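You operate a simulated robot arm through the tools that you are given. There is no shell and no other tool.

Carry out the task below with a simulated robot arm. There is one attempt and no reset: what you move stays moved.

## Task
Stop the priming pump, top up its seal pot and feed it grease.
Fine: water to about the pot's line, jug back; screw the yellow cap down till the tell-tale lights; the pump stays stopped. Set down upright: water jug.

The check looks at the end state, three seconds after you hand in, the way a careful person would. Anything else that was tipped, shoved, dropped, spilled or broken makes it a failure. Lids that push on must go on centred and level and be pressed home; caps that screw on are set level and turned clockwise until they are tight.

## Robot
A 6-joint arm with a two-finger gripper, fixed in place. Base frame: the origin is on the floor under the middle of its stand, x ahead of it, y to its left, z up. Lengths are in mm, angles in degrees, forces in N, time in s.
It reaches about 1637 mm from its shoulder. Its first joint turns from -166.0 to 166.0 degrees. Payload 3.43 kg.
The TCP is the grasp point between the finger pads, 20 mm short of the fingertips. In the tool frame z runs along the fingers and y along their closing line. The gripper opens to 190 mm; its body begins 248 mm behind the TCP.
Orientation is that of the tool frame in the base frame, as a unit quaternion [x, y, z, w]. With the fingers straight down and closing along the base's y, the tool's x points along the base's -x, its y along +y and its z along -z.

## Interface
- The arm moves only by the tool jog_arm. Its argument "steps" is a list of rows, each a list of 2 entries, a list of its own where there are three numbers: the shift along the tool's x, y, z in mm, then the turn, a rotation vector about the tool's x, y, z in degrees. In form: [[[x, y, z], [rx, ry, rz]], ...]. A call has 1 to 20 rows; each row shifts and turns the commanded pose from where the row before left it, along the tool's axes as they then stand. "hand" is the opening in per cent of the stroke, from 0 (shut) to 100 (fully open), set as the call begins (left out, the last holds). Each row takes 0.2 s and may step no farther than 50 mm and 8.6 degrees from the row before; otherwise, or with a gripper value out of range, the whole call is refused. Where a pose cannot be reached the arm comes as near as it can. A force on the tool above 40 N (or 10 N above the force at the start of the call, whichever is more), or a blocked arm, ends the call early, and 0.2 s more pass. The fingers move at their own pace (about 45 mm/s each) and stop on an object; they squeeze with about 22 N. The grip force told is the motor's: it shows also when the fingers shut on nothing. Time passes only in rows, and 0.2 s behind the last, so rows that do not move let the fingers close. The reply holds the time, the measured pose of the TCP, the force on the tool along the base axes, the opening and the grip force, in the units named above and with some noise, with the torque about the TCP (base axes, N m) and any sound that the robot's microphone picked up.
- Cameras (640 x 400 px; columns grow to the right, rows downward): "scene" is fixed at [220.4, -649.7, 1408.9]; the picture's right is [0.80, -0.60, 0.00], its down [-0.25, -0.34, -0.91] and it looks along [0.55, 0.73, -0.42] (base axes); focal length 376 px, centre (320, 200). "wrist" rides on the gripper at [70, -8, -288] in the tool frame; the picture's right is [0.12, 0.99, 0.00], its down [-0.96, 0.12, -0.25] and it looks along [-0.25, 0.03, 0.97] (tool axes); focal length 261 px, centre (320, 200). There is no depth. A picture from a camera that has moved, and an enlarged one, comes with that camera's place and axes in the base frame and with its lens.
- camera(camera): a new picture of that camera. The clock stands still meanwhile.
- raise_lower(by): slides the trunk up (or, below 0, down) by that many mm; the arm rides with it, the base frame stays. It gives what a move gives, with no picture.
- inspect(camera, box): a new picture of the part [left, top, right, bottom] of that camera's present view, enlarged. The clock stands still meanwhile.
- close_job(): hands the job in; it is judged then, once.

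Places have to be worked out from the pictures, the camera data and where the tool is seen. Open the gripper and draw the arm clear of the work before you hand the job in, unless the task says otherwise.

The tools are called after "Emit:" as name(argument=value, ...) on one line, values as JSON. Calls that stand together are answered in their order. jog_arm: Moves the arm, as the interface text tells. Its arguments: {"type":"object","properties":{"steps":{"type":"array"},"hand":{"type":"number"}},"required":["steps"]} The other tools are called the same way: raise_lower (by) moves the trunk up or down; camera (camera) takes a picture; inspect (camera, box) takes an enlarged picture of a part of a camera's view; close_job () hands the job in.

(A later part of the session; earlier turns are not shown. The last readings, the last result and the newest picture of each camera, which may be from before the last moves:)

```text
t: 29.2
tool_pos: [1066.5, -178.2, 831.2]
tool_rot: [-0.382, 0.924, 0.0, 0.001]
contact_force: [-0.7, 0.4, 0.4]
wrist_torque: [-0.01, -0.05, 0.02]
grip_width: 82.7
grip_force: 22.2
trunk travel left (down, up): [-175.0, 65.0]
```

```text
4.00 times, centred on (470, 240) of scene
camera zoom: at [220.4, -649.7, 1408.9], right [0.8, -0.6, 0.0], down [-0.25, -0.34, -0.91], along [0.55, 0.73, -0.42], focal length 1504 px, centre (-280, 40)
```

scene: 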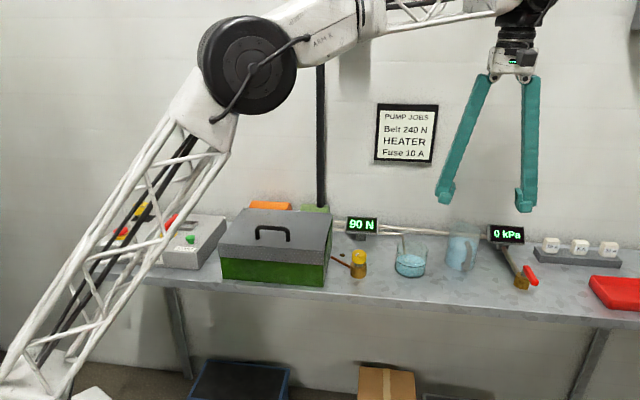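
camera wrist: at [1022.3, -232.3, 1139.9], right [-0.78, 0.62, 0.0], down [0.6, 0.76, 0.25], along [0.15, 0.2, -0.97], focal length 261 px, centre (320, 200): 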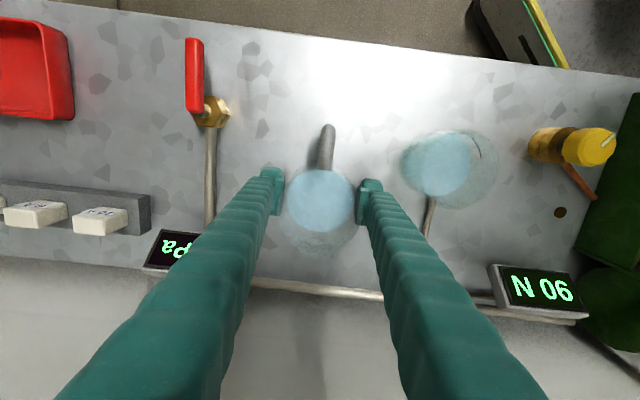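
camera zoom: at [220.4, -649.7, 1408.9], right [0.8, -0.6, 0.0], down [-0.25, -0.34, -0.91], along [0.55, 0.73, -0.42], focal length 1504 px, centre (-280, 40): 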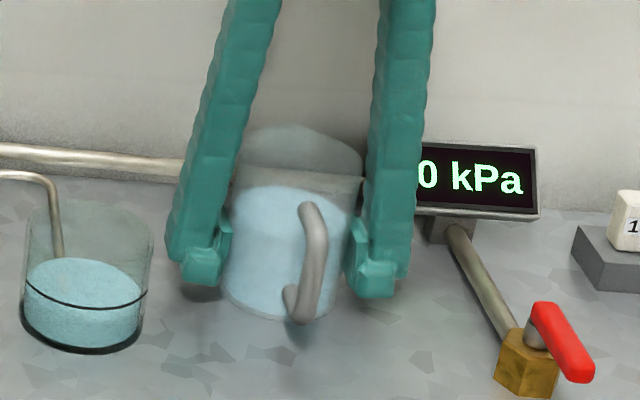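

Closed at 82.7 mm. I lift only 10 mm in small steps and compare.

Emit:
jog_arm(steps=[[[0, 0, -1], [0, 0, 0]], [[0, 0, -2], [0, 0, 0]], [[0, 0, -2], [0, 0, 0]], [[0, 0, -2], [0, 0, 0]], [[0, 0, -2], [0, 0, 0]], [[0, 0, -1], [0, 0, 0]], [[0, 0, 0], [0, 0, 0]]])

Emit:
inspect(camera="scene", box=[390, 190, 550, 290])

```text
t: 30.8
tool_pos: [1066.3, -176.0, 841.6]
tool_rot: [-0.381, 0.924, 0.0, 0.001]
contact_force: [-0.9, -0.1, -5.2]
wrist_torque: [0.01, -0.04, -0.01]
grip_width: 82.7
grip_force: 21.9
trunk travel left (down, up): [-175.0, 65.0]
```

```text
4.00 times, centred on (470, 240) of scene
camera zoom: at [220.4, -649.7, 1408.9], right [0.8, -0.6, 0.0], down [-0.25, -0.34, -0.91], along [0.55, 0.73, -0.42], focal length 1504 px, centre (-280, 40)
```

zoom: 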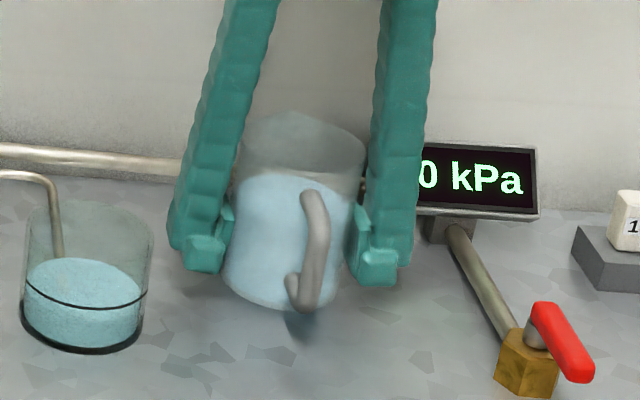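

No slip this time: rim and pads moved together; load ≈5 N. I continue up slowly another 30 mm and re-check.

Emit:
jog_arm(steps=[[[0, 0, -3], [0, 0, 0]], [[0, 0, -4], [0, 0, 0]], [[0, 0, -5], [0, 0, 0]], [[0, 0, -5], [0, 0, 0]], [[0, 0, -5], [0, 0, 0]], [[0, 0, -4], [0, 0, 0]], [[0, 0, -3], [0, 0, 0]], [[0, 0, -1], [0, 0, 0]], [[0, 0, 0], [0, 0, 0]]])

Emit:
inspect(camera="scene", box=[390, 190, 550, 290])

```text
t: 32.8
tool_pos: [1066.8, -176.0, 872.2]
tool_rot: [-0.381, 0.925, 0.002, 0.001]
contact_force: [0.0, -0.6, -3.9]
wrist_torque: [0.04, 0.0, 0.0]
grip_width: 82.8
grip_force: 22.1
trunk travel left (down, up): [-175.0, 65.0]
```

```text
4.00 times, centred on (470, 240) of scene
camera zoom: at [220.4, -649.7, 1408.9], right [0.8, -0.6, 0.0], down [-0.25, -0.34, -0.91], along [0.55, 0.73, -0.42], focal length 1504 px, centre (-280, 40)
```

zoom: 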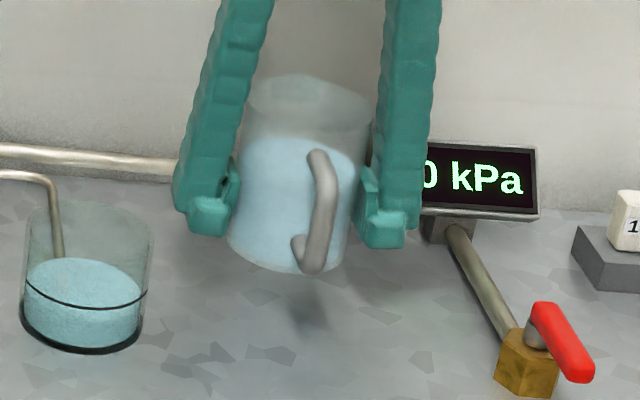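

Still no slip (rim-to-pad distance unchanged at 160 px). I keep movements slow, raising to z≈950.

Emit:
jog_arm(steps=[[[0, 0, -4], [0, 0, 0]], [[0, 0, -6], [0, 0, 0]], [[0, 0, -7], [0, 0, 0]], [[0, 0, -8], [0, 0, 0]], [[0, 0, -8], [0, 0, 0]], [[0, 0, -8], [0, 0, 0]], [[0, 0, -8], [0, 0, 0]], [[0, 0, -8], [0, 0, 0]], [[0, 0, -7], [0, 0, 0]], [[0, 0, -6], [0, 0, 0]], [[0, 0, -4], [0, 0, 0]], [[0, 0, -3], [0, 0, 0]], [[0, 0, 0], [0, 0, 0]]])

Emit:
inspect(camera="scene", box=[390, 150, 550, 250])

```text
t: 35.6
tool_pos: [1066.0, -176.5, 948.9]
tool_rot: [-0.381, 0.924, 0.001, 0.0]
contact_force: [0.3, -0.1, -3.6]
wrist_torque: [0.05, -0.06, 0.01]
grip_width: 82.6
grip_force: 22.1
trunk travel left (down, up): [-175.0, 65.0]
```

```text
4.00 times, centred on (470, 200) of scene
camera zoom: at [220.4, -649.7, 1408.9], right [0.8, -0.6, 0.0], down [-0.25, -0.34, -0.91], along [0.55, 0.73, -0.42], focal length 1504 px, centre (-280, 200)
```

zoom: 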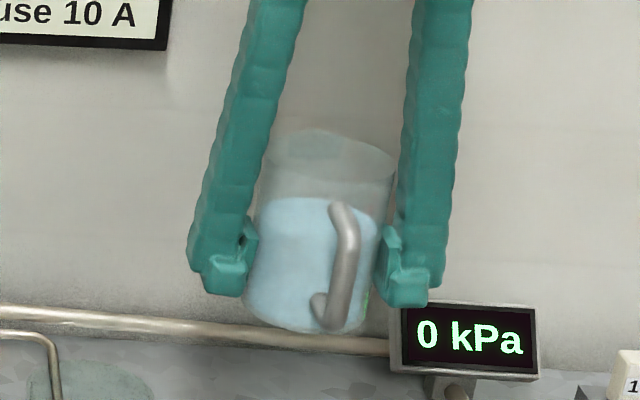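

No slip at height. I now turn the jug 90° about the vertical so the spout faces the pot (toward −e).

Emit:
jog_arm(steps=[[[0, 0, 0], [0, 0, -3]], [[0, 0, 0], [0, 0, -5]], [[0, 0, 0], [0, 0, -6]], [[0, 0, 0], [0, 0, -6]], [[0, 0, 0], [0, 0, -6]], [[0, 0, 0], [0, 0, -6]], [[0, 0, 0], [0, 0, -6]], [[0, 0, 0], [0, 0, -6]], [[0, 0, 0], [0, 0, -6]], [[0, 0, 0], [0, 0, -6]], [[0, 0, 0], [0, 0, -6]], [[0, 0, 0], [0, 0, -6]], [[0, 0, 0], [0, 0, -6]], [[0, 0, 0], [0, 0, -6]], [[0, 0, 0], [0, 0, -6]], [[0, 0, 0], [0, 0, -3]], [[0, 0, 0], [0, 0, -1]]])

Emit:
camera(camera="scene")

Emit:
camera(camera="wrist")

```text
t: 39.2
tool_pos: [1067.1, -175.7, 948.3]
tool_rot: [0.923, -0.384, 0.0, -0.001]
contact_force: [-0.2, -0.2, -3.5]
wrist_torque: [0.01, 0.03, -0.01]
grip_width: 82.8
grip_force: 22.1
trunk travel left (down, up): [-175.0, 65.0]
```

```text
taken
```

scene: 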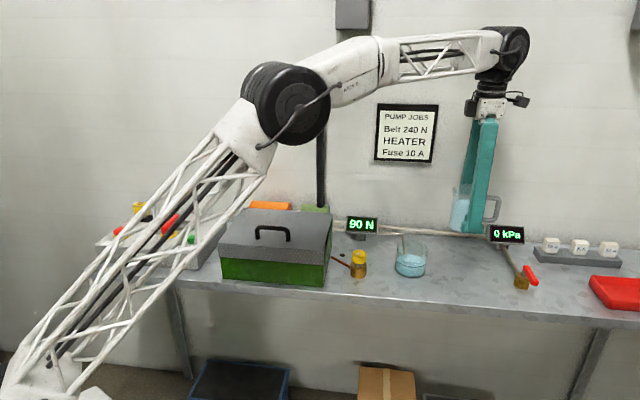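

```text
taken
camera wrist: at [1122.2, -220.3, 1236.2], right [-0.62, -0.79, 0.0], down [-0.76, 0.6, 0.25], along [-0.19, 0.16, -0.97], focal length 261 px, centre (320, 200)
```

wrist: 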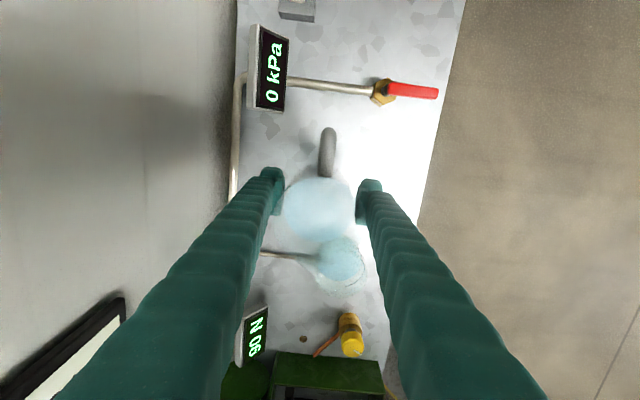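

The turn worked and the jug is still firm. I move it toward the pot: 28 mm along −e and 51 mm toward the front.

Emit:
jog_arm(steps=[[[-2, 4, 0], [0, 0, 0]], [[-4, 7, 0], [0, 0, 0]], [[-4, 8, 0], [0, 0, 0]], [[-4, 8, 0], [0, 0, 0]], [[-4, 8, 0], [0, 0, 0]], [[-4, 7.5, 0], [0, 0, 0]], [[-4, 6, 0], [0, 0, 0]], [[-2, 3, 0], [0, 0, 0]], [[0, 0, 0], [0, 0, 0]]])

Emit:
camera(camera="wrist")

Emit:
inspect(camera="wrist", box=[240, 160, 420, 300])

Emit:
inspect(camera="scene", box=[350, 180, 510, 280])

```text
t: 41.2
tool_pos: [1011.1, -193.6, 948.8]
tool_rot: [0.924, -0.383, -0.001, -0.001]
contact_force: [-0.9, -0.1, -3.7]
wrist_torque: [0.03, 0.01, -0.03]
grip_width: 82.9
grip_force: 21.8
trunk travel left (down, up): [-175.0, 65.0]
```

```text
taken
camera wrist: at [1065.7, -237.2, 1235.7], right [-0.62, -0.78, 0.0], down [-0.76, 0.6, 0.25], along [-0.19, 0.16, -0.97], focal length 261 px, centre (320, 200)
```

wrist: 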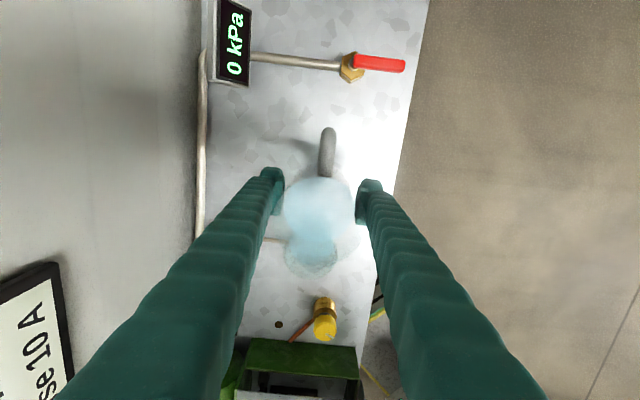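

```text
2.86 times, centred on (330, 230) of wrist
camera zoom: at [1065.7, -237.2, 1235.7], right [-0.62, -0.78, 0.0], down [-0.76, 0.6, 0.25], along [-0.19, 0.16, -0.97], focal length 745 px, centre (291, 114)
```

zoom: 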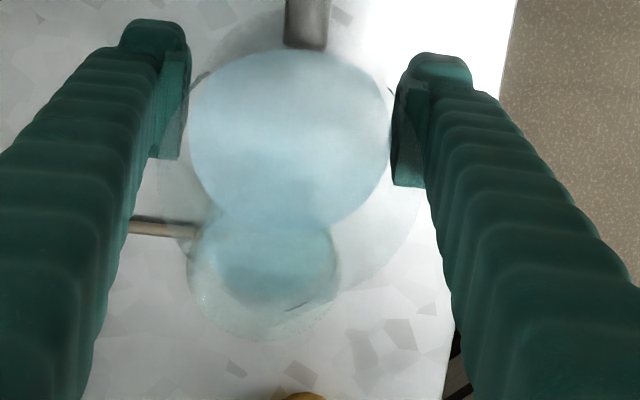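

```text
4.00 times, centred on (430, 230) of scene
camera zoom: at [220.4, -649.7, 1408.9], right [0.8, -0.6, 0.0], down [-0.25, -0.34, -0.91], along [0.55, 0.73, -0.42], focal length 1504 px, centre (-120, 80)
```

zoom: 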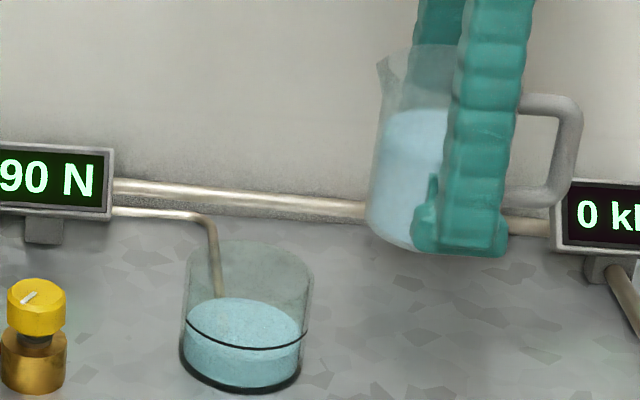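

Spout and pot are aligned laterally within ~1 mm (pot centre e≈742, n≈579). I begin tilting toward the pot in 3° steps while lowering 3 mm per step, to 30°, below the pouring angle.

Emit:
jog_arm(steps=[[[0, 0, 3], [0, 3, 0]], [[-0.16, 0, 3], [0, 3, 0]], [[-0.31, 0, 2.98], [0, 3, 0]], [[-0.47, 0, 2.96], [0, 3, 0]], [[-0.62, 0, 2.93], [0, 3, 0]], [[-0.78, 0, 2.9], [0, 3, 0]], [[-0.93, 0, 2.85], [0, 3, 0]], [[-1.08, 0, 2.8], [0, 3, 0]], [[-1.22, 0, 2.74], [0, 3, 0]], [[-1.36, 0, 2.67], [0, 3, 0]], [[0, 0, 0], [0, 0, 0]]])

Emit:
inspect(camera="scene", box=[350, 180, 510, 280])

Emit:
camera(camera="wrist")

```text
t: 43.6
tool_pos: [1011.1, -192.4, 918.9]
tool_rot: [0.892, -0.371, 0.239, 0.098]
contact_force: [0.7, -0.6, -3.6]
wrist_torque: [0.0, 0.01, -0.01]
grip_width: 82.8
grip_force: 21.6
trunk travel left (down, up): [-175.0, 65.0]
```

```text
4.00 times, centred on (430, 230) of scene
camera zoom: at [220.4, -649.7, 1408.9], right [0.8, -0.6, 0.0], down [-0.25, -0.34, -0.91], along [0.55, 0.73, -0.42], focal length 1504 px, centre (-120, 80)
```

zoom: 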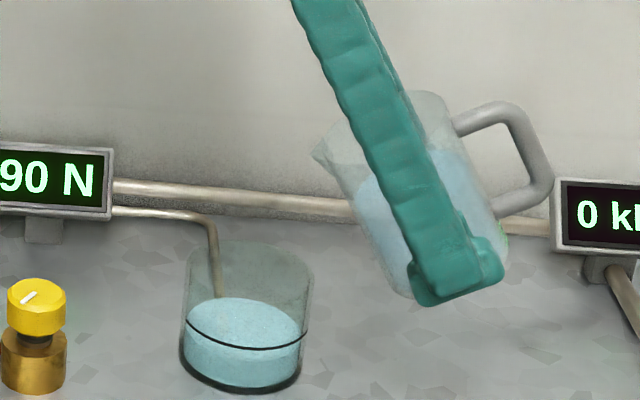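

```text
taken
camera wrist: at [957.8, -128.1, 1202.8], right [-0.63, -0.77, 0.06], down [-0.76, 0.6, -0.27], along [0.17, -0.21, -0.96], focal length 261 px, centre (320, 200)
```

wrist: 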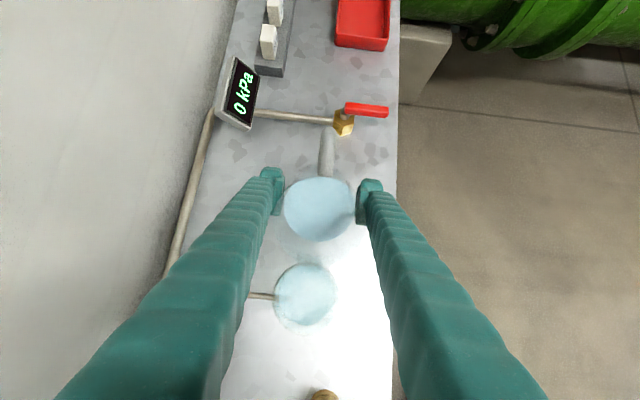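

At 30° the jug tilts rigidly with the gripper and the spout tip sits where predicted (e≈766, z≈966). I zoom on the pot from this near-vertical view to refine its centre.

Emit:
inspect(camera="wrist", box=[255, 170, 383, 340])

Emit:
inspect(camera="scene", box=[380, 230, 444, 280])

```text
2.35 times, centred on (319, 255) of wrist
camera zoom: at [957.8, -128.1, 1202.8], right [-0.63, -0.77, 0.06], down [-0.76, 0.6, -0.27], along [0.17, -0.21, -0.96], focal length 613 px, centre (322, 71)
```

zoom: 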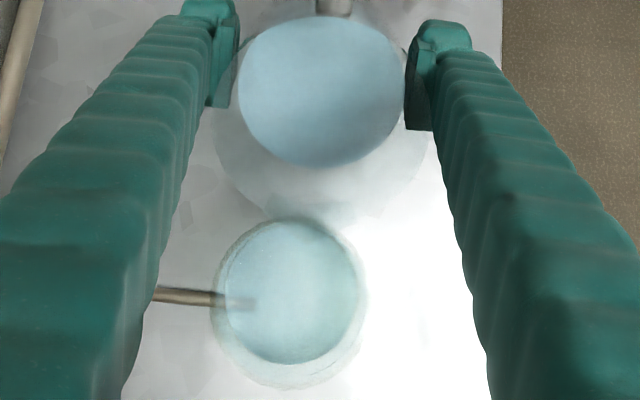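

```text
8.00 times, centred on (412, 255) of scene
camera zoom: at [220.4, -649.7, 1408.9], right [0.8, -0.6, 0.0], down [-0.25, -0.34, -0.91], along [0.55, 0.73, -0.42], focal length 3008 px, centre (-416, -240)
```

zoom: 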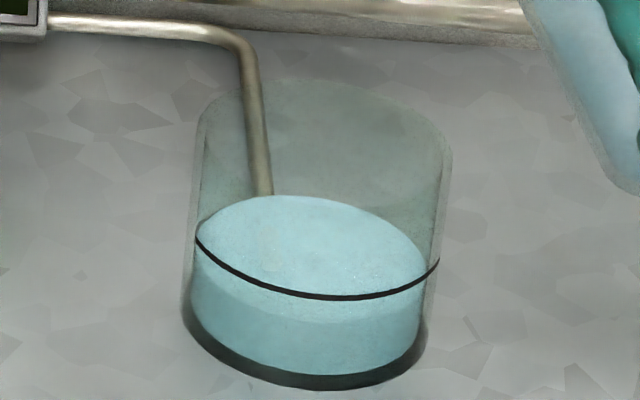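

The pot water is roughly 9 mm under the line, so about 40 ml is needed. I tilt on to 40° in 2° steps, watching for the start of flow.

Emit:
jog_arm(steps=[[[-0.5, 0, 0.87], [0, 2, 0]], [[-0.53, 0, 0.85], [0, 2, 0]], [[-0.56, 0, 0.83], [0, 2, 0]], [[-0.59, 0, 0.81], [0, 2, 0]], [[-0.62, 0, 0.79], [0, 2, 0]], [[0, 0, 0], [0, 0, 0]]])

Emit:
inspect(camera="scene", box=[370, 190, 498, 270])

Emit:
inspect(camera="wrist", box=[255, 170, 383, 340])

```text
t: 45.0
tool_pos: [1011.1, -193.9, 914.3]
tool_rot: [0.867, -0.362, 0.316, 0.13]
contact_force: [-0.7, 0.1, -4.5]
wrist_torque: [0.03, 0.02, -0.02]
grip_width: 82.6
grip_force: 22.2
trunk travel left (down, up): [-175.0, 65.0]
```

```text
5.00 times, centred on (434, 230) of scene
camera zoom: at [220.4, -649.7, 1408.9], right [0.8, -0.6, 0.0], down [-0.25, -0.34, -0.91], along [0.55, 0.73, -0.42], focal length 1880 px, centre (-250, 50)
```

zoom: 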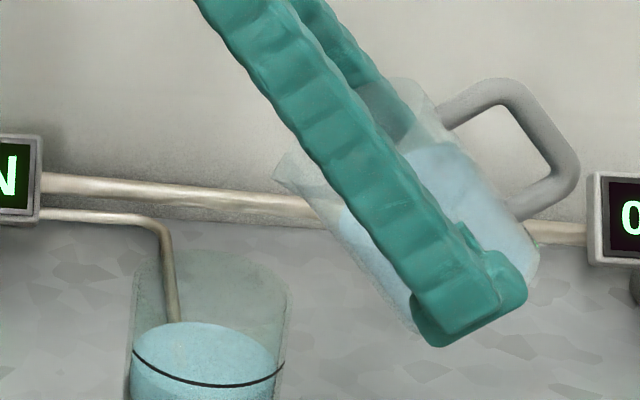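

```text
2.35 times, centred on (319, 255) of wrist
camera zoom: at [923.4, -94.4, 1179.1], right [-0.64, -0.76, 0.07], down [-0.71, 0.56, -0.43], along [0.29, -0.33, -0.9], focal length 613 px, centre (322, 71)
```

zoom: 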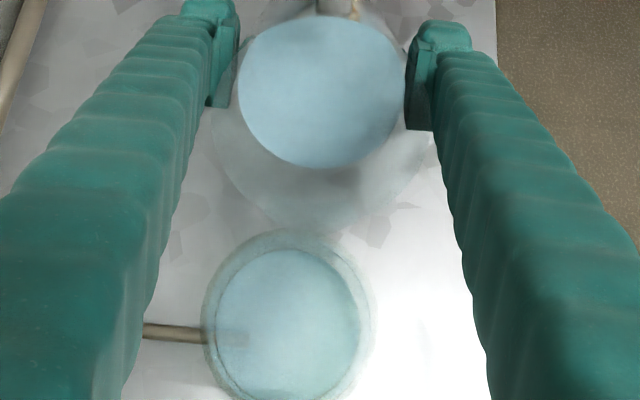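

The jug's water is drawn fixed to the jug, so I rely on the pot level and the sounds. Pot centre refines to (e 740, n 581); I nudge 3 mm that way and tilt to 46°.

Emit:
jog_arm(steps=[[[0, -3, 0], [0, 2, 0]], [[0, 0, 0], [0, 2, 0]], [[0, 0, 0], [0, 2, 0]], [[0, 0, 0], [0, 0, 0]]])

Emit:
inspect(camera="scene", box=[370, 200, 498, 280])

```text
t: 46.0
tool_pos: [1014.0, -191.2, 913.9]
tool_rot: [0.85, -0.354, 0.361, 0.149]
contact_force: [-1.3, 0.1, -3.6]
wrist_torque: [-0.04, 0.01, -0.01]
grip_width: 82.3
grip_force: 22.3
trunk travel left (down, up): [-175.0, 65.0]
```

```text
5.00 times, centred on (434, 240) of scene
camera zoom: at [220.4, -649.7, 1408.9], right [0.8, -0.6, 0.0], down [-0.25, -0.34, -0.91], along [0.55, 0.73, -0.42], focal length 1880 px, centre (-250, 0)
```

zoom: 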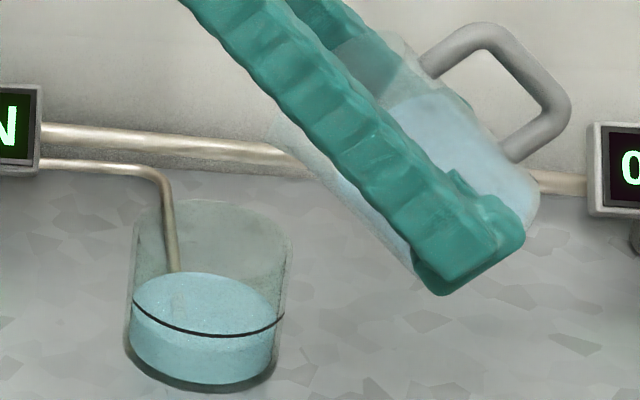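

No flow yet at 46°. I shift 5 mm nearer the pot centre and tilt to 50°, one degree per row.

Emit:
jog_arm(steps=[[[-1.7, 0, -1.8], [0, 1, 0]], [[-1.7, 0, -1.8], [0, 1, 0]], [[0, 0, 0], [0, 1, 0]], [[0, 0, 0], [0, 1, 0]], [[0, 0, 0], [0, 0, 0]]])

Emit:
inspect(camera="scene", box=[370, 200, 498, 280])

```text
t: 47.2
tool_pos: [1008.8, -187.7, 914.2]
tool_rot: [0.836, -0.349, 0.391, 0.162]
contact_force: [0.0, -0.2, -3.7]
wrist_torque: [0.02, -0.02, 0.03]
grip_width: 82.7
grip_force: 22.2
trunk travel left (down, up): [-175.0, 65.0]
```

```text
5.00 times, centred on (434, 240) of scene
camera zoom: at [220.4, -649.7, 1408.9], right [0.8, -0.6, 0.0], down [-0.25, -0.34, -0.91], along [0.55, 0.73, -0.42], focal length 1880 px, centre (-250, 0)
```

zoom: 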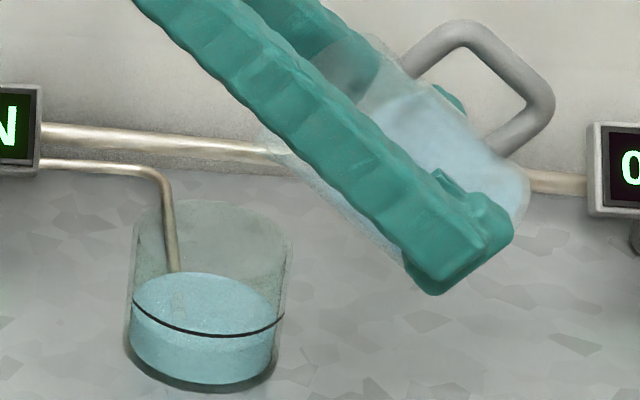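

Still no flow at 50°, spout over the pot's right part. I go on to 53° by single degrees.

Emit:
jog_arm(steps=[[[0, 0, 0], [0, 1, 0]], [[0, 0, 0], [0, 1, 0]], [[0, 0, 0], [0, 1, 0]], [[0, 0, 0], [0, 0, 0]]])

Emit:
inspect(camera="scene", box=[370, 200, 498, 280])

```text
t: 48.2
tool_pos: [1010.7, -187.2, 914.4]
tool_rot: [0.826, -0.344, 0.413, 0.171]
contact_force: [0.2, 0.2, -3.3]
wrist_torque: [0.0, 0.01, -0.02]
grip_width: 82.8
grip_force: 22.3
trunk travel left (down, up): [-175.0, 65.0]
```

```text
5.00 times, centred on (434, 240) of scene
camera zoom: at [220.4, -649.7, 1408.9], right [0.8, -0.6, 0.0], down [-0.25, -0.34, -0.91], along [0.55, 0.73, -0.42], focal length 1880 px, centre (-250, 0)
```

zoom: 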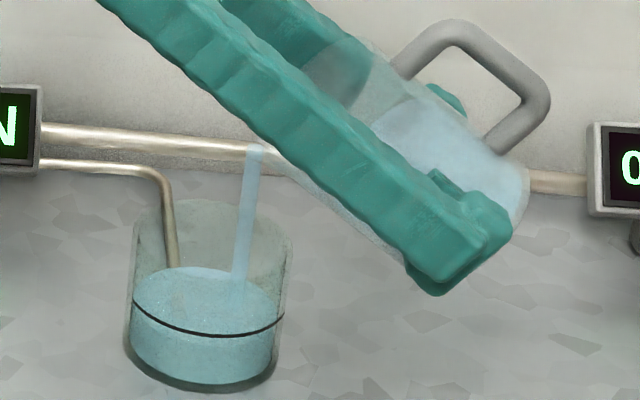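

The stream has started and falls well inside the pot. I hold the angle briefly and check the level.

Emit:
jog_arm(steps=[[[0, 0, 0], [0, 0, 0]]])

Emit:
inspect(camera="scene", box=[380, 210, 460, 280])

```text
t: 48.6
tool_pos: [1010.1, -186.6, 914.5]
tool_rot: [0.826, -0.344, 0.413, 0.17]
contact_force: [0.1, 0.3, -3.4]
wrist_torque: [0.01, 0.0, -0.02]
grip_width: 82.6
grip_force: 22.2
trunk travel left (down, up): [-175.0, 65.0]
```

```text
5.71 times, centred on (420, 245) of scene
camera zoom: at [220.4, -649.7, 1408.9], right [0.8, -0.6, 0.0], down [-0.25, -0.34, -0.91], along [0.55, 0.73, -0.42], focal length 2148 px, centre (-251, -57)
```

zoom: 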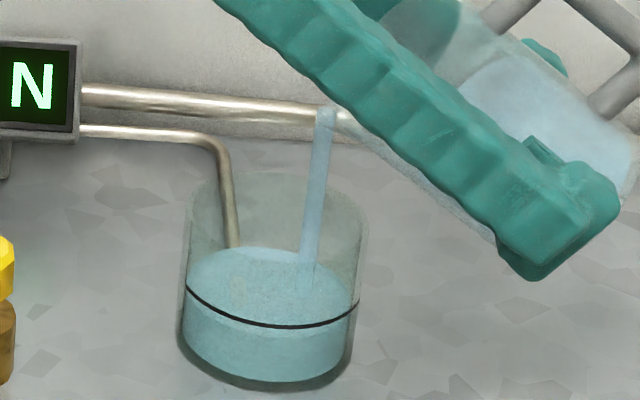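

The stream continues. I take a tight zoom on the level against the line (the clock stands still).

Emit:
inspect(camera="scene", box=[388, 245, 436, 280])

```text
11.43 times, centred on (412, 262) of scene
camera zoom: at [220.4, -649.7, 1408.9], right [0.8, -0.6, 0.0], down [-0.25, -0.34, -0.91], along [0.55, 0.73, -0.42], focal length 4296 px, centre (-731, -514)
```

zoom: 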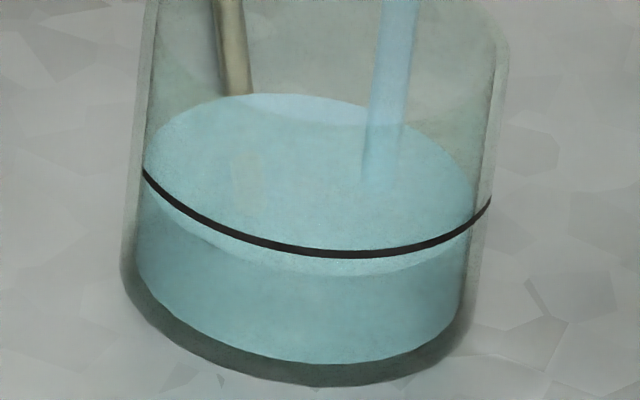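

Level has risen ~2–3 mm, with ~6 mm still to go. I hold for another 0.6 s.

Emit:
jog_arm(steps=[[[0, 0, 0], [0, 0, 0]], [[0, 0, 0], [0, 0, 0]]])

Emit:
inspect(camera="scene", box=[388, 245, 436, 280])

Emit:
inspect(camera="scene", box=[370, 200, 498, 280])

```text
t: 49.2
tool_pos: [1011.0, -186.8, 914.1]
tool_rot: [0.826, -0.343, 0.413, 0.17]
contact_force: [0.0, 0.4, -3.9]
wrist_torque: [0.01, -0.03, -0.01]
grip_width: 82.6
grip_force: 22.0
trunk travel left (down, up): [-175.0, 65.0]
```

```text
11.43 times, centred on (412, 262) of scene
camera zoom: at [220.4, -649.7, 1408.9], right [0.8, -0.6, 0.0], down [-0.25, -0.34, -0.91], along [0.55, 0.73, -0.42], focal length 4296 px, centre (-731, -514)
```

zoom: 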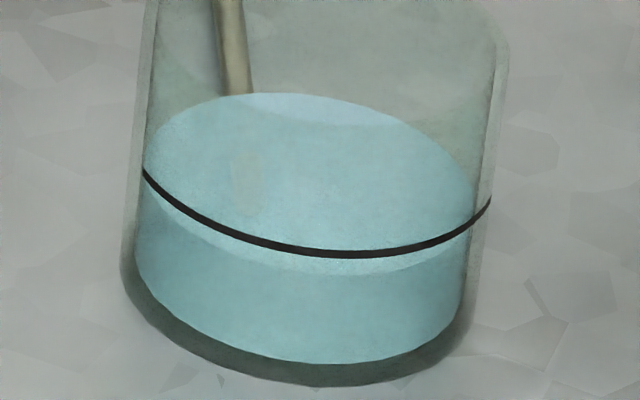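

```text
5.00 times, centred on (434, 240) of scene
camera zoom: at [220.4, -649.7, 1408.9], right [0.8, -0.6, 0.0], down [-0.25, -0.34, -0.91], along [0.55, 0.73, -0.42], focal length 1880 px, centre (-250, 0)
```

zoom: 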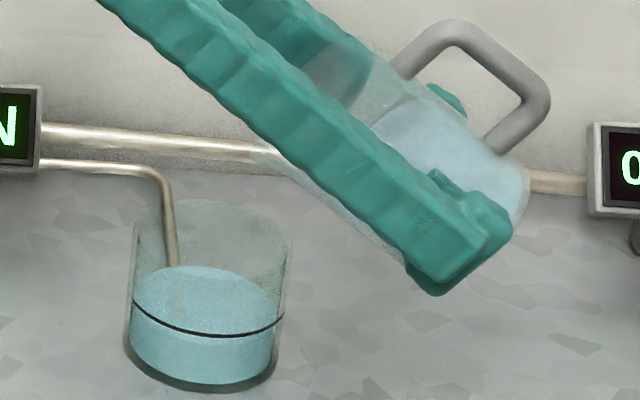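

Flow has stopped at equilibrium for 53°, so the pour tracks the angle nicely. I add 2° and check.

Emit:
jog_arm(steps=[[[0, 0, 0], [0, 1, 0]], [[0, 0, 0], [0, 1, 0]], [[0, 0, 0], [0, 0, 0]], [[0, 0, 0], [0, 0, 0]], [[0, 0, 0], [0, 0, 0]], [[0, 0, 0], [0, 0, 0]]])

Emit:
inspect(camera="scene", box=[388, 245, 436, 280])

Emit:
inspect(camera="scene", box=[370, 200, 498, 280])

```text
t: 50.6
tool_pos: [1009.4, -186.5, 913.1]
tool_rot: [0.819, -0.341, 0.426, 0.176]
contact_force: [0.2, 0.2, -3.3]
wrist_torque: [0.0, 0.0, -0.01]
grip_width: 82.6
grip_force: 22.1
trunk travel left (down, up): [-175.0, 65.0]
```

```text
11.43 times, centred on (412, 262) of scene
camera zoom: at [220.4, -649.7, 1408.9], right [0.8, -0.6, 0.0], down [-0.25, -0.34, -0.91], along [0.55, 0.73, -0.42], focal length 4296 px, centre (-731, -514)
```

zoom: 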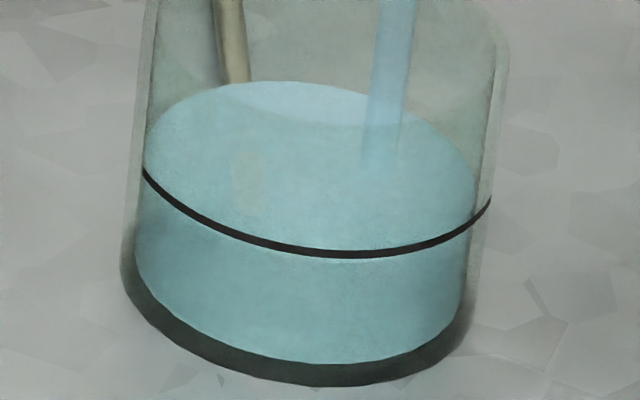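

```text
5.00 times, centred on (434, 240) of scene
camera zoom: at [220.4, -649.7, 1408.9], right [0.8, -0.6, 0.0], down [-0.25, -0.34, -0.91], along [0.55, 0.73, -0.42], focal length 1880 px, centre (-250, 0)
```

zoom: 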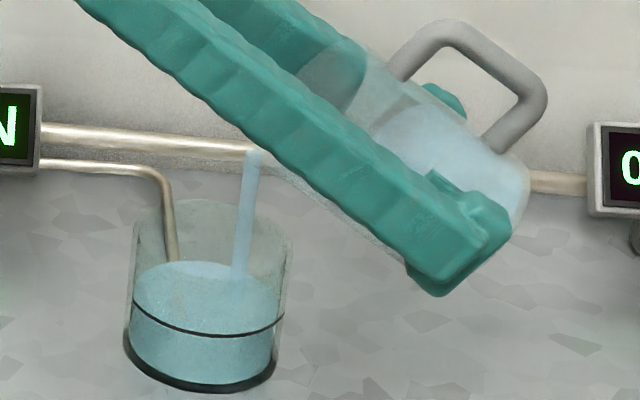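

The level is up ~3 mm more with the stream still running; I judge ~4 mm to go. I hold and check again.

Emit:
jog_arm(steps=[[[0, 0, 0], [0, 0, 0]], [[0, 0, 0], [0, 0, 0]]])

Emit:
inspect(camera="scene", box=[388, 245, 436, 280])

```text
t: 51.2
tool_pos: [1009.2, -186.9, 913.9]
tool_rot: [0.819, -0.341, 0.427, 0.176]
contact_force: [-0.6, -0.5, -3.9]
wrist_torque: [0.04, -0.02, 0.03]
grip_width: 82.7
grip_force: 21.6
trunk travel left (down, up): [-175.0, 65.0]
```

```text
11.43 times, centred on (412, 262) of scene
camera zoom: at [220.4, -649.7, 1408.9], right [0.8, -0.6, 0.0], down [-0.25, -0.34, -0.91], along [0.55, 0.73, -0.42], focal length 4296 px, centre (-731, -514)
```

zoom: 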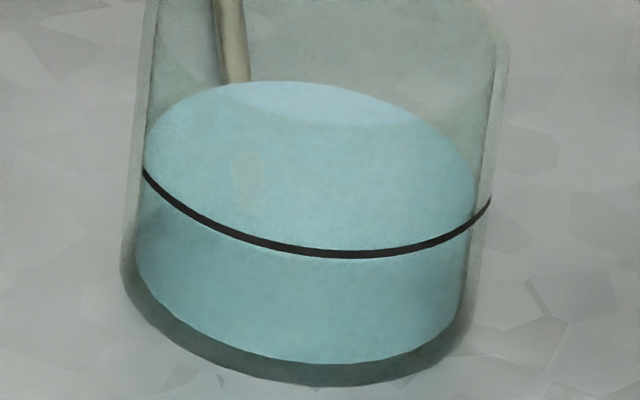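

The stream stopped again at 55°. I zoom further on the front edge of the water versus the line.

Emit:
inspect(camera="scene", box=[404, 260, 424, 272])

Emit:
inspect(camera="wrist", box=[240, 230, 400, 390])

Emit:
inspect(camera="scene", box=[394, 254, 414, 266])

Emit:
inspect(camera="scene", box=[418, 256, 438, 268])

```text
16.00 times, centred on (414, 266) of scene
camera zoom: at [220.4, -649.7, 1408.9], right [0.8, -0.6, 0.0], down [-0.25, -0.34, -0.91], along [0.55, 0.73, -0.42], focal length 6015 px, centre (-1184, -856)
```

zoom: 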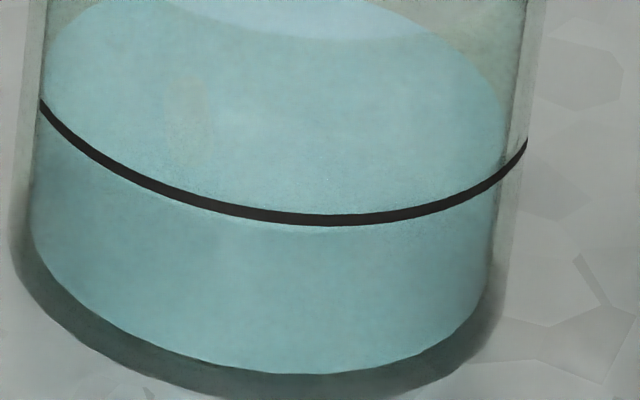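

```text
2.50 times, centred on (320, 310) of wrist
camera zoom: at [877.3, -42.9, 1136.2], right [-0.66, -0.75, 0.1], down [-0.61, 0.45, -0.65], along [0.44, -0.48, -0.76], focal length 652 px, centre (320, -75)
```

zoom: 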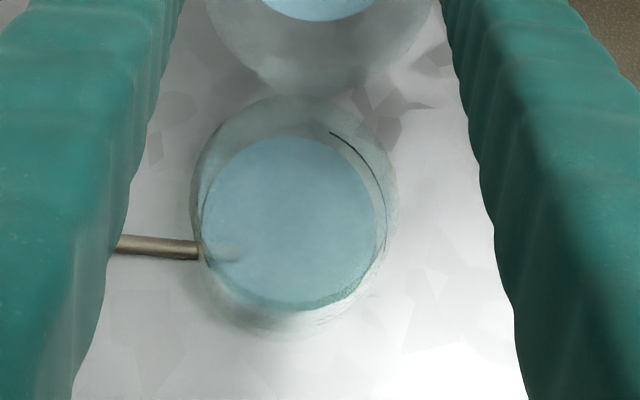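

```text
16.00 times, centred on (404, 260) of scene
camera zoom: at [220.4, -649.7, 1408.9], right [0.8, -0.6, 0.0], down [-0.25, -0.34, -0.91], along [0.55, 0.73, -0.42], focal length 6015 px, centre (-1024, -760)
```

zoom: 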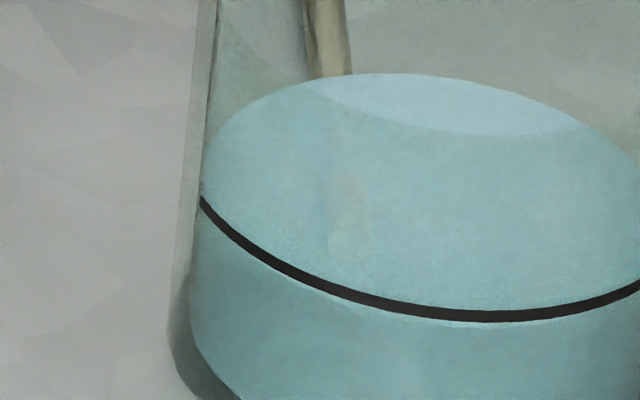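

```text
16.00 times, centred on (428, 262) of scene
camera zoom: at [220.4, -649.7, 1408.9], right [0.8, -0.6, 0.0], down [-0.25, -0.34, -0.91], along [0.55, 0.73, -0.42], focal length 6015 px, centre (-1408, -792)
```

zoom: 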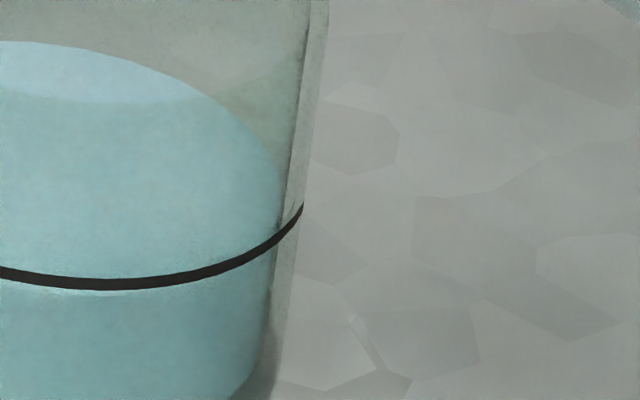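

Water is now about 3.4 mm below the line, and each degree adds ~1.85 mm. I tilt another 1.6° and let it run out.

Emit:
jog_arm(steps=[[[0, 0, 0], [0, 0.8, 0]], [[0, 0, 0], [0, 0.8, 0]], [[0, 0, 0], [0, 0, 0]], [[0, 0, 0], [0, 0, 0]], [[0, 0, 0], [0, 0, 0]], [[0, 0, 0], [0, 0, 0]], [[0, 0, 0], [0, 0, 0]]])

Emit:
inspect(camera="scene", box=[394, 254, 414, 266])

Emit:
inspect(camera="scene", box=[370, 200, 498, 280])

```text
t: 52.8
tool_pos: [1008.8, -187.4, 914.6]
tool_rot: [0.813, -0.338, 0.437, 0.181]
contact_force: [-0.3, 0.3, -3.3]
wrist_torque: [-0.03, -0.03, -0.02]
grip_width: 82.4
grip_force: 22.1
trunk travel left (down, up): [-175.0, 65.0]
```

```text
16.00 times, centred on (404, 260) of scene
camera zoom: at [220.4, -649.7, 1408.9], right [0.8, -0.6, 0.0], down [-0.25, -0.34, -0.91], along [0.55, 0.73, -0.42], focal length 6015 px, centre (-1024, -760)
```

zoom: 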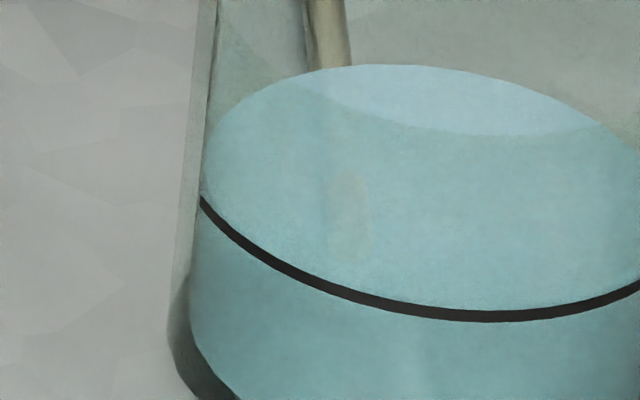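

```text
5.00 times, centred on (434, 240) of scene
camera zoom: at [220.4, -649.7, 1408.9], right [0.8, -0.6, 0.0], down [-0.25, -0.34, -0.91], along [0.55, 0.73, -0.42], focal length 1880 px, centre (-250, 0)
```

zoom: 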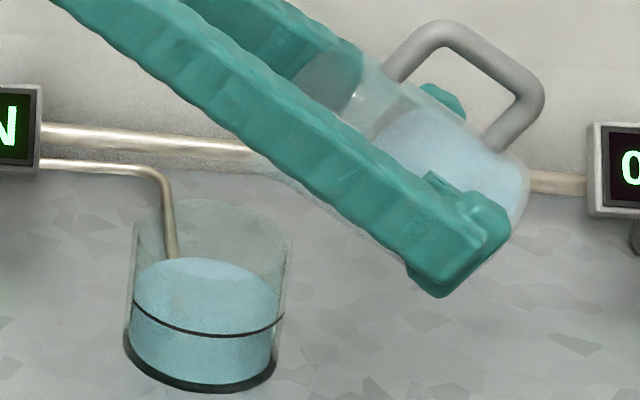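

The level rose another ~1.7 mm and flow stopped; about 1.7 mm remains. I tilt 1.3° more.

Emit:
jog_arm(steps=[[[0, 0, 0], [0, 0.7, 0]], [[0, 0, 0], [0, 0.6, 0]], [[0, 0, 0], [0, 0, 0]], [[0, 0, 0], [0, 0, 0]], [[0, 0, 0], [0, 0, 0]], [[0, 0, 0], [0, 0, 0]], [[0, 0, 0], [0, 0, 0]]])

Emit:
inspect(camera="scene", box=[394, 254, 414, 266])

Emit:
inspect(camera="scene", box=[370, 200, 498, 280])

```text
t: 54.4
tool_pos: [1010.3, -187.3, 912.8]
tool_rot: [0.808, -0.337, 0.446, 0.186]
contact_force: [-0.8, 0.4, -2.7]
wrist_torque: [0.03, -0.01, 0.01]
grip_width: 82.7
grip_force: 22.3
trunk travel left (down, up): [-175.0, 65.0]
```

```text
16.00 times, centred on (404, 260) of scene
camera zoom: at [220.4, -649.7, 1408.9], right [0.8, -0.6, 0.0], down [-0.25, -0.34, -0.91], along [0.55, 0.73, -0.42], focal length 6015 px, centre (-1024, -760)
```

zoom: 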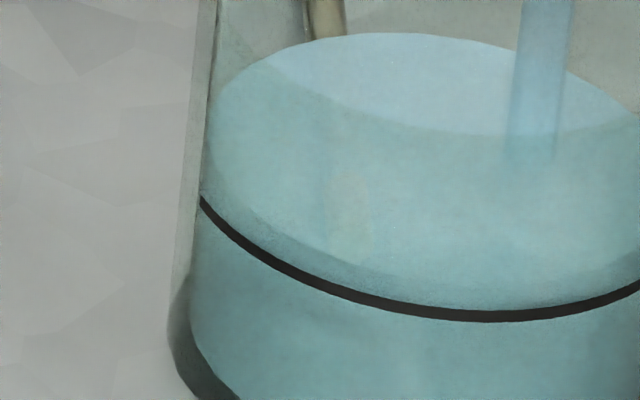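

```text
5.00 times, centred on (434, 240) of scene
camera zoom: at [220.4, -649.7, 1408.9], right [0.8, -0.6, 0.0], down [-0.25, -0.34, -0.91], along [0.55, 0.73, -0.42], focal length 1880 px, centre (-250, 0)
```

zoom: 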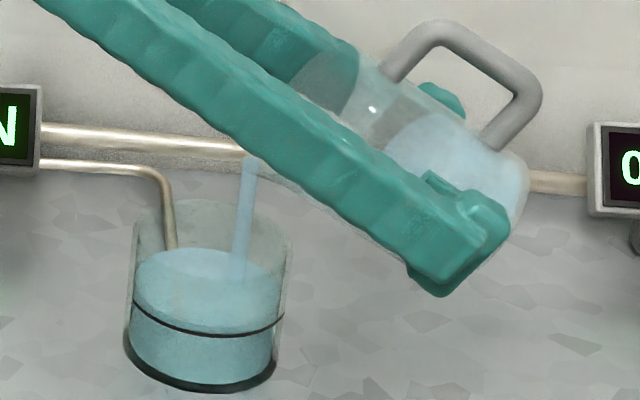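

The flow jumped and the level is now above the line with the stream still running. I tilt back at once.

Emit:
jog_arm(steps=[[[0, 0, 0], [0, -8, 0]], [[0, 0, 0], [0, -8, 0]]])

Emit:
inspect(camera="scene", box=[394, 254, 414, 266])

Emit:
inspect(camera="scene", box=[370, 200, 498, 280])

Emit:
inspect(camera="scene", box=[388, 245, 436, 280])

```text
t: 55.0
tool_pos: [1009.6, -186.4, 913.2]
tool_rot: [0.863, -0.359, 0.33, 0.136]
contact_force: [-0.3, 0.9, -2.3]
wrist_torque: [-0.08, 0.0, -0.06]
grip_width: 82.7
grip_force: 22.5
trunk travel left (down, up): [-175.0, 65.0]
```

```text
16.00 times, centred on (404, 260) of scene
camera zoom: at [220.4, -649.7, 1408.9], right [0.8, -0.6, 0.0], down [-0.25, -0.34, -0.91], along [0.55, 0.73, -0.42], focal length 6015 px, centre (-1024, -760)
```

zoom: 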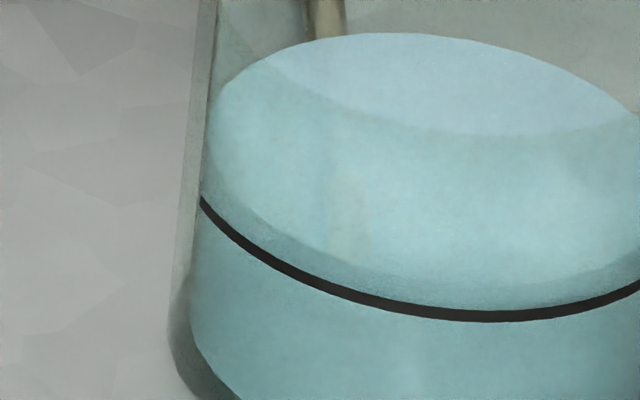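

```text
5.00 times, centred on (434, 240) of scene
camera zoom: at [220.4, -649.7, 1408.9], right [0.8, -0.6, 0.0], down [-0.25, -0.34, -0.91], along [0.55, 0.73, -0.42], focal length 1880 px, centre (-250, 0)
```

zoom: 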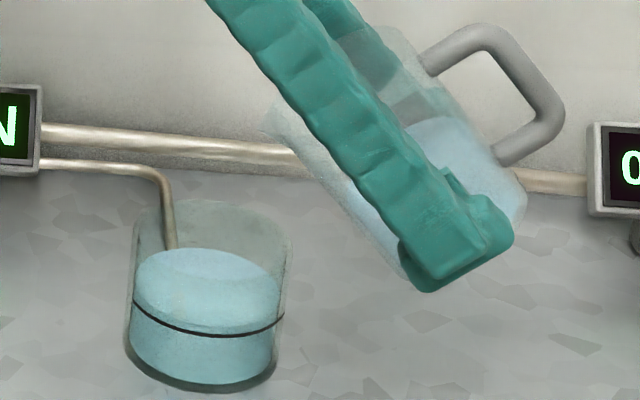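

```text
11.43 times, centred on (412, 262) of scene
camera zoom: at [220.4, -649.7, 1408.9], right [0.8, -0.6, 0.0], down [-0.25, -0.34, -0.91], along [0.55, 0.73, -0.42], focal length 4296 px, centre (-731, -514)
```

zoom: 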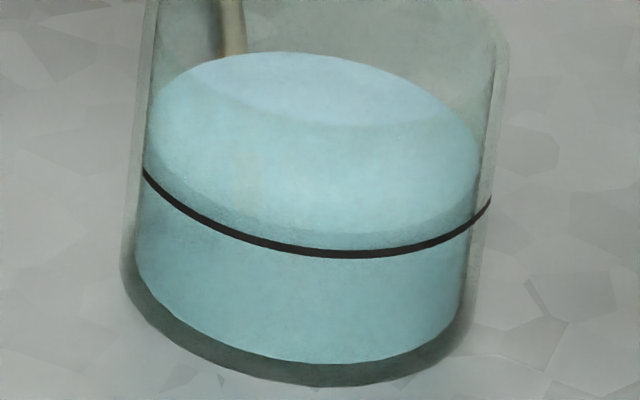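

Flow is stopped; the water sits about 4 mm above the line. Now I bring the jug back upright, raising slowly.

Emit:
jog_arm(steps=[[[2.0, 0, -2.23], [0, -3, 0]], [[1.88, 0, -2.33], [0, -3, 0]], [[1.76, 0, -2.43], [0, -3, 0]], [[1.63, 0, -2.52], [0, -3, 0]], [[1.5, 0, -2.6], [0, -3, 0]], [[1.36, 0, -2.68], [0, -3, 0]], [[1.22, 0, -2.74], [0, -3, 0]], [[1.07, 0, -2.8], [0, -3, 0]], [[0.92, 0, -2.85], [0, -3, 0]], [[0.77, 0, -2.9], [0, -3, 0]], [[0.62, 0, -2.94], [0, -3, 0]], [[0.46, 0, -2.96], [0, -3, 0]], [[0.31, 0, -2.98], [0, -3, 0]], [[0.15, 0, -3], [0, -2.9, 0]], [[0, 0, 0], [0, 0, 0]]])

Emit:
inspect(camera="scene", box=[350, 180, 510, 280])

Emit:
inspect(camera="scene", box=[388, 245, 436, 280])

```text
t: 58.2
tool_pos: [1009.4, -186.6, 955.7]
tool_rot: [0.923, -0.385, 0.0, -0.001]
contact_force: [0.4, 0.5, -3.1]
wrist_torque: [0.06, 0.08, 0.03]
grip_width: 82.6
grip_force: 22.2
trunk travel left (down, up): [-175.0, 65.0]
```

```text
4.00 times, centred on (430, 230) of scene
camera zoom: at [220.4, -649.7, 1408.9], right [0.8, -0.6, 0.0], down [-0.25, -0.34, -0.91], along [0.55, 0.73, -0.42], focal length 1504 px, centre (-120, 80)
```

zoom: 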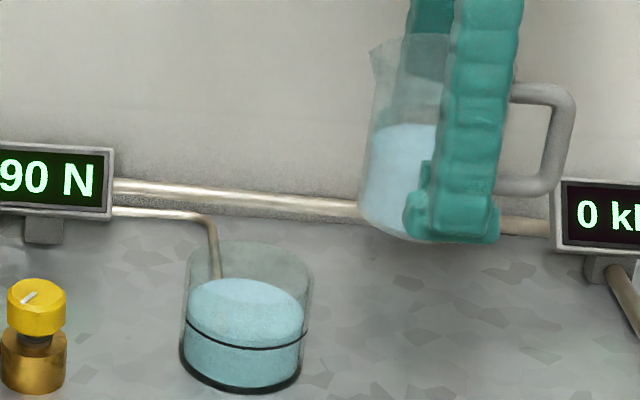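

```text
11.43 times, centred on (412, 262) of scene
camera zoom: at [220.4, -649.7, 1408.9], right [0.8, -0.6, 0.0], down [-0.25, -0.34, -0.91], along [0.55, 0.73, -0.42], focal length 4296 px, centre (-731, -514)
```

zoom: 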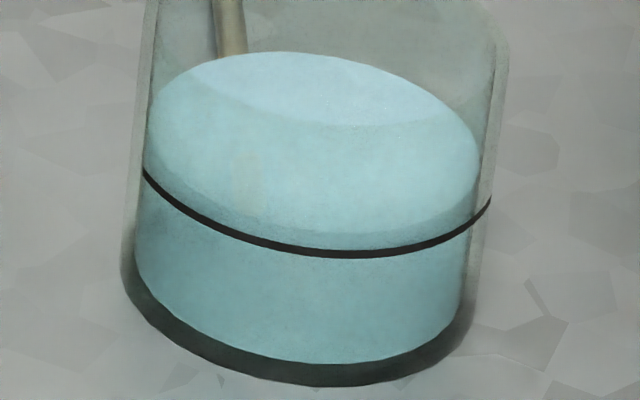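

The jug is upright and still firmly held. I carry it back: first over its original spot, then turn it back 90°.

Emit:
jog_arm(steps=[[[2, -3, 0], [0, 0, 0]], [[5, -6.5, 0], [0, 0, 0]], [[5.5, -8, 0], [0, 0, 0]], [[5.5, -8, 0], [0, 0, 0]], [[5.5, -8, 0], [0, 0, 0]], [[5.4, -7, 0], [0, 0, 0]], [[3, -5, 0], [0, 0, 0]], [[2, -2, 0], [0, 0, 0]], [[0, 0, 0], [0, 0, 0]]])

Emit:
jog_arm(steps=[[[0, 0, 0], [0, 0, 3]], [[0, 0, 0], [0, 0, 5]], [[0, 0, 0], [0, 0, 6]], [[0, 0, 0], [0, 0, 6]], [[0, 0, 0], [0, 0, 6]], [[0, 0, 0], [0, 0, 6]], [[0, 0, 0], [0, 0, 6]], [[0, 0, 0], [0, 0, 6]], [[0, 0, 0], [0, 0, 6]], [[0, 0, 0], [0, 0, 6]], [[0, 0, 0], [0, 0, 6]], [[0, 0, 0], [0, 0, 6]], [[0, 0, 0], [0, 0, 6]], [[0, 0, 0], [0, 0, 6]], [[0, 0, 0], [0, 0, 6]], [[0, 0, 0], [0, 0, 3]], [[0, 0, 0], [0, 0, 1]], [[0, 0, 0], [0, 0, 0]]])

Emit:
inspect(camera="scene", box=[390, 150, 550, 250])

```text
t: 60.2
tool_pos: [1067.4, -177.9, 955.3]
tool_rot: [0.924, -0.383, 0.0, -0.001]
contact_force: [0.4, -0.2, -2.7]
wrist_torque: [0.02, 0.03, -0.02]
grip_width: 82.6
grip_force: 22.2
trunk travel left (down, up): [-175.0, 65.0]
```

```text
t: 64.0
tool_pos: [1068.6, -178.1, 956.8]
tool_rot: [-0.38, 0.925, 0.001, 0.0]
contact_force: [-0.1, 0.4, -2.9]
wrist_torque: [0.04, -0.03, -0.02]
grip_width: 82.6
grip_force: 21.7
trunk travel left (down, up): [-175.0, 65.0]
```

```text
4.00 times, centred on (470, 200) of scene
camera zoom: at [220.4, -649.7, 1408.9], right [0.8, -0.6, 0.0], down [-0.25, -0.34, -0.91], along [0.55, 0.73, -0.42], focal length 1504 px, centre (-280, 200)
```

zoom: 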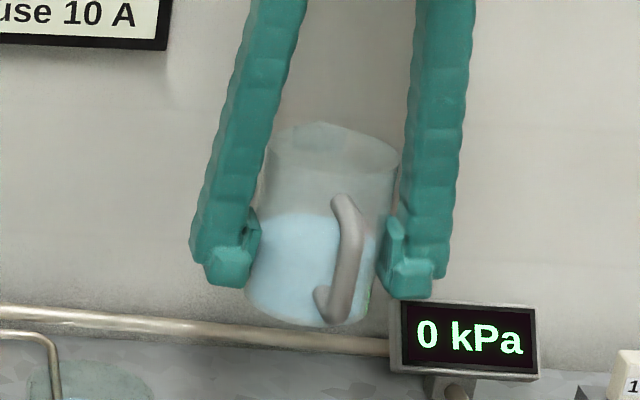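

Jug upright over its spot, no slip. I lower it to about 7 mm above the bench, then by 1 mm steps.

Emit:
jog_arm(steps=[[[0, 0, 5], [0, 0, 0]], [[0, 0, 9], [0, 0, 0]], [[0, 0, 10], [0, 0, 0]], [[0, 0, 10], [0, 0, 0]], [[0, 0, 10], [0, 0, 0]], [[0, 0, 10], [0, 0, 0]], [[0, 0, 10], [0, 0, 0]], [[0, 0, 10], [0, 0, 0]], [[0, 0, 10], [0, 0, 0]], [[0, 0, 10], [0, 0, 0]], [[0, 0, 9], [0, 0, 0]], [[0, 0, 7], [0, 0, 0]], [[0, 0, 5], [0, 0, 0]], [[0, 0, 3], [0, 0, 0]], [[0, 0, 0], [0, 0, 0]]])

Emit:
inspect(camera="scene", box=[390, 190, 550, 290])

```text
t: 67.2
tool_pos: [1066.9, -177.5, 837.7]
tool_rot: [-0.381, 0.925, 0.001, 0.001]
contact_force: [-0.4, 0.8, -3.3]
wrist_torque: [0.08, -0.04, 0.02]
grip_width: 82.7
grip_force: 21.7
trunk travel left (down, up): [-175.0, 65.0]
```

```text
4.00 times, centred on (470, 240) of scene
camera zoom: at [220.4, -649.7, 1408.9], right [0.8, -0.6, 0.0], down [-0.25, -0.34, -0.91], along [0.55, 0.73, -0.42], focal length 1504 px, centre (-280, 40)
```

zoom: 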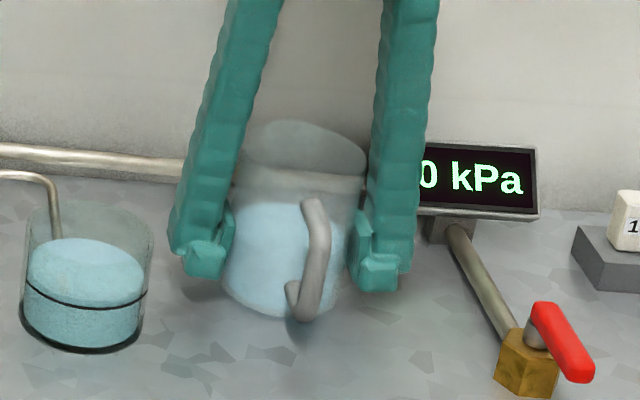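

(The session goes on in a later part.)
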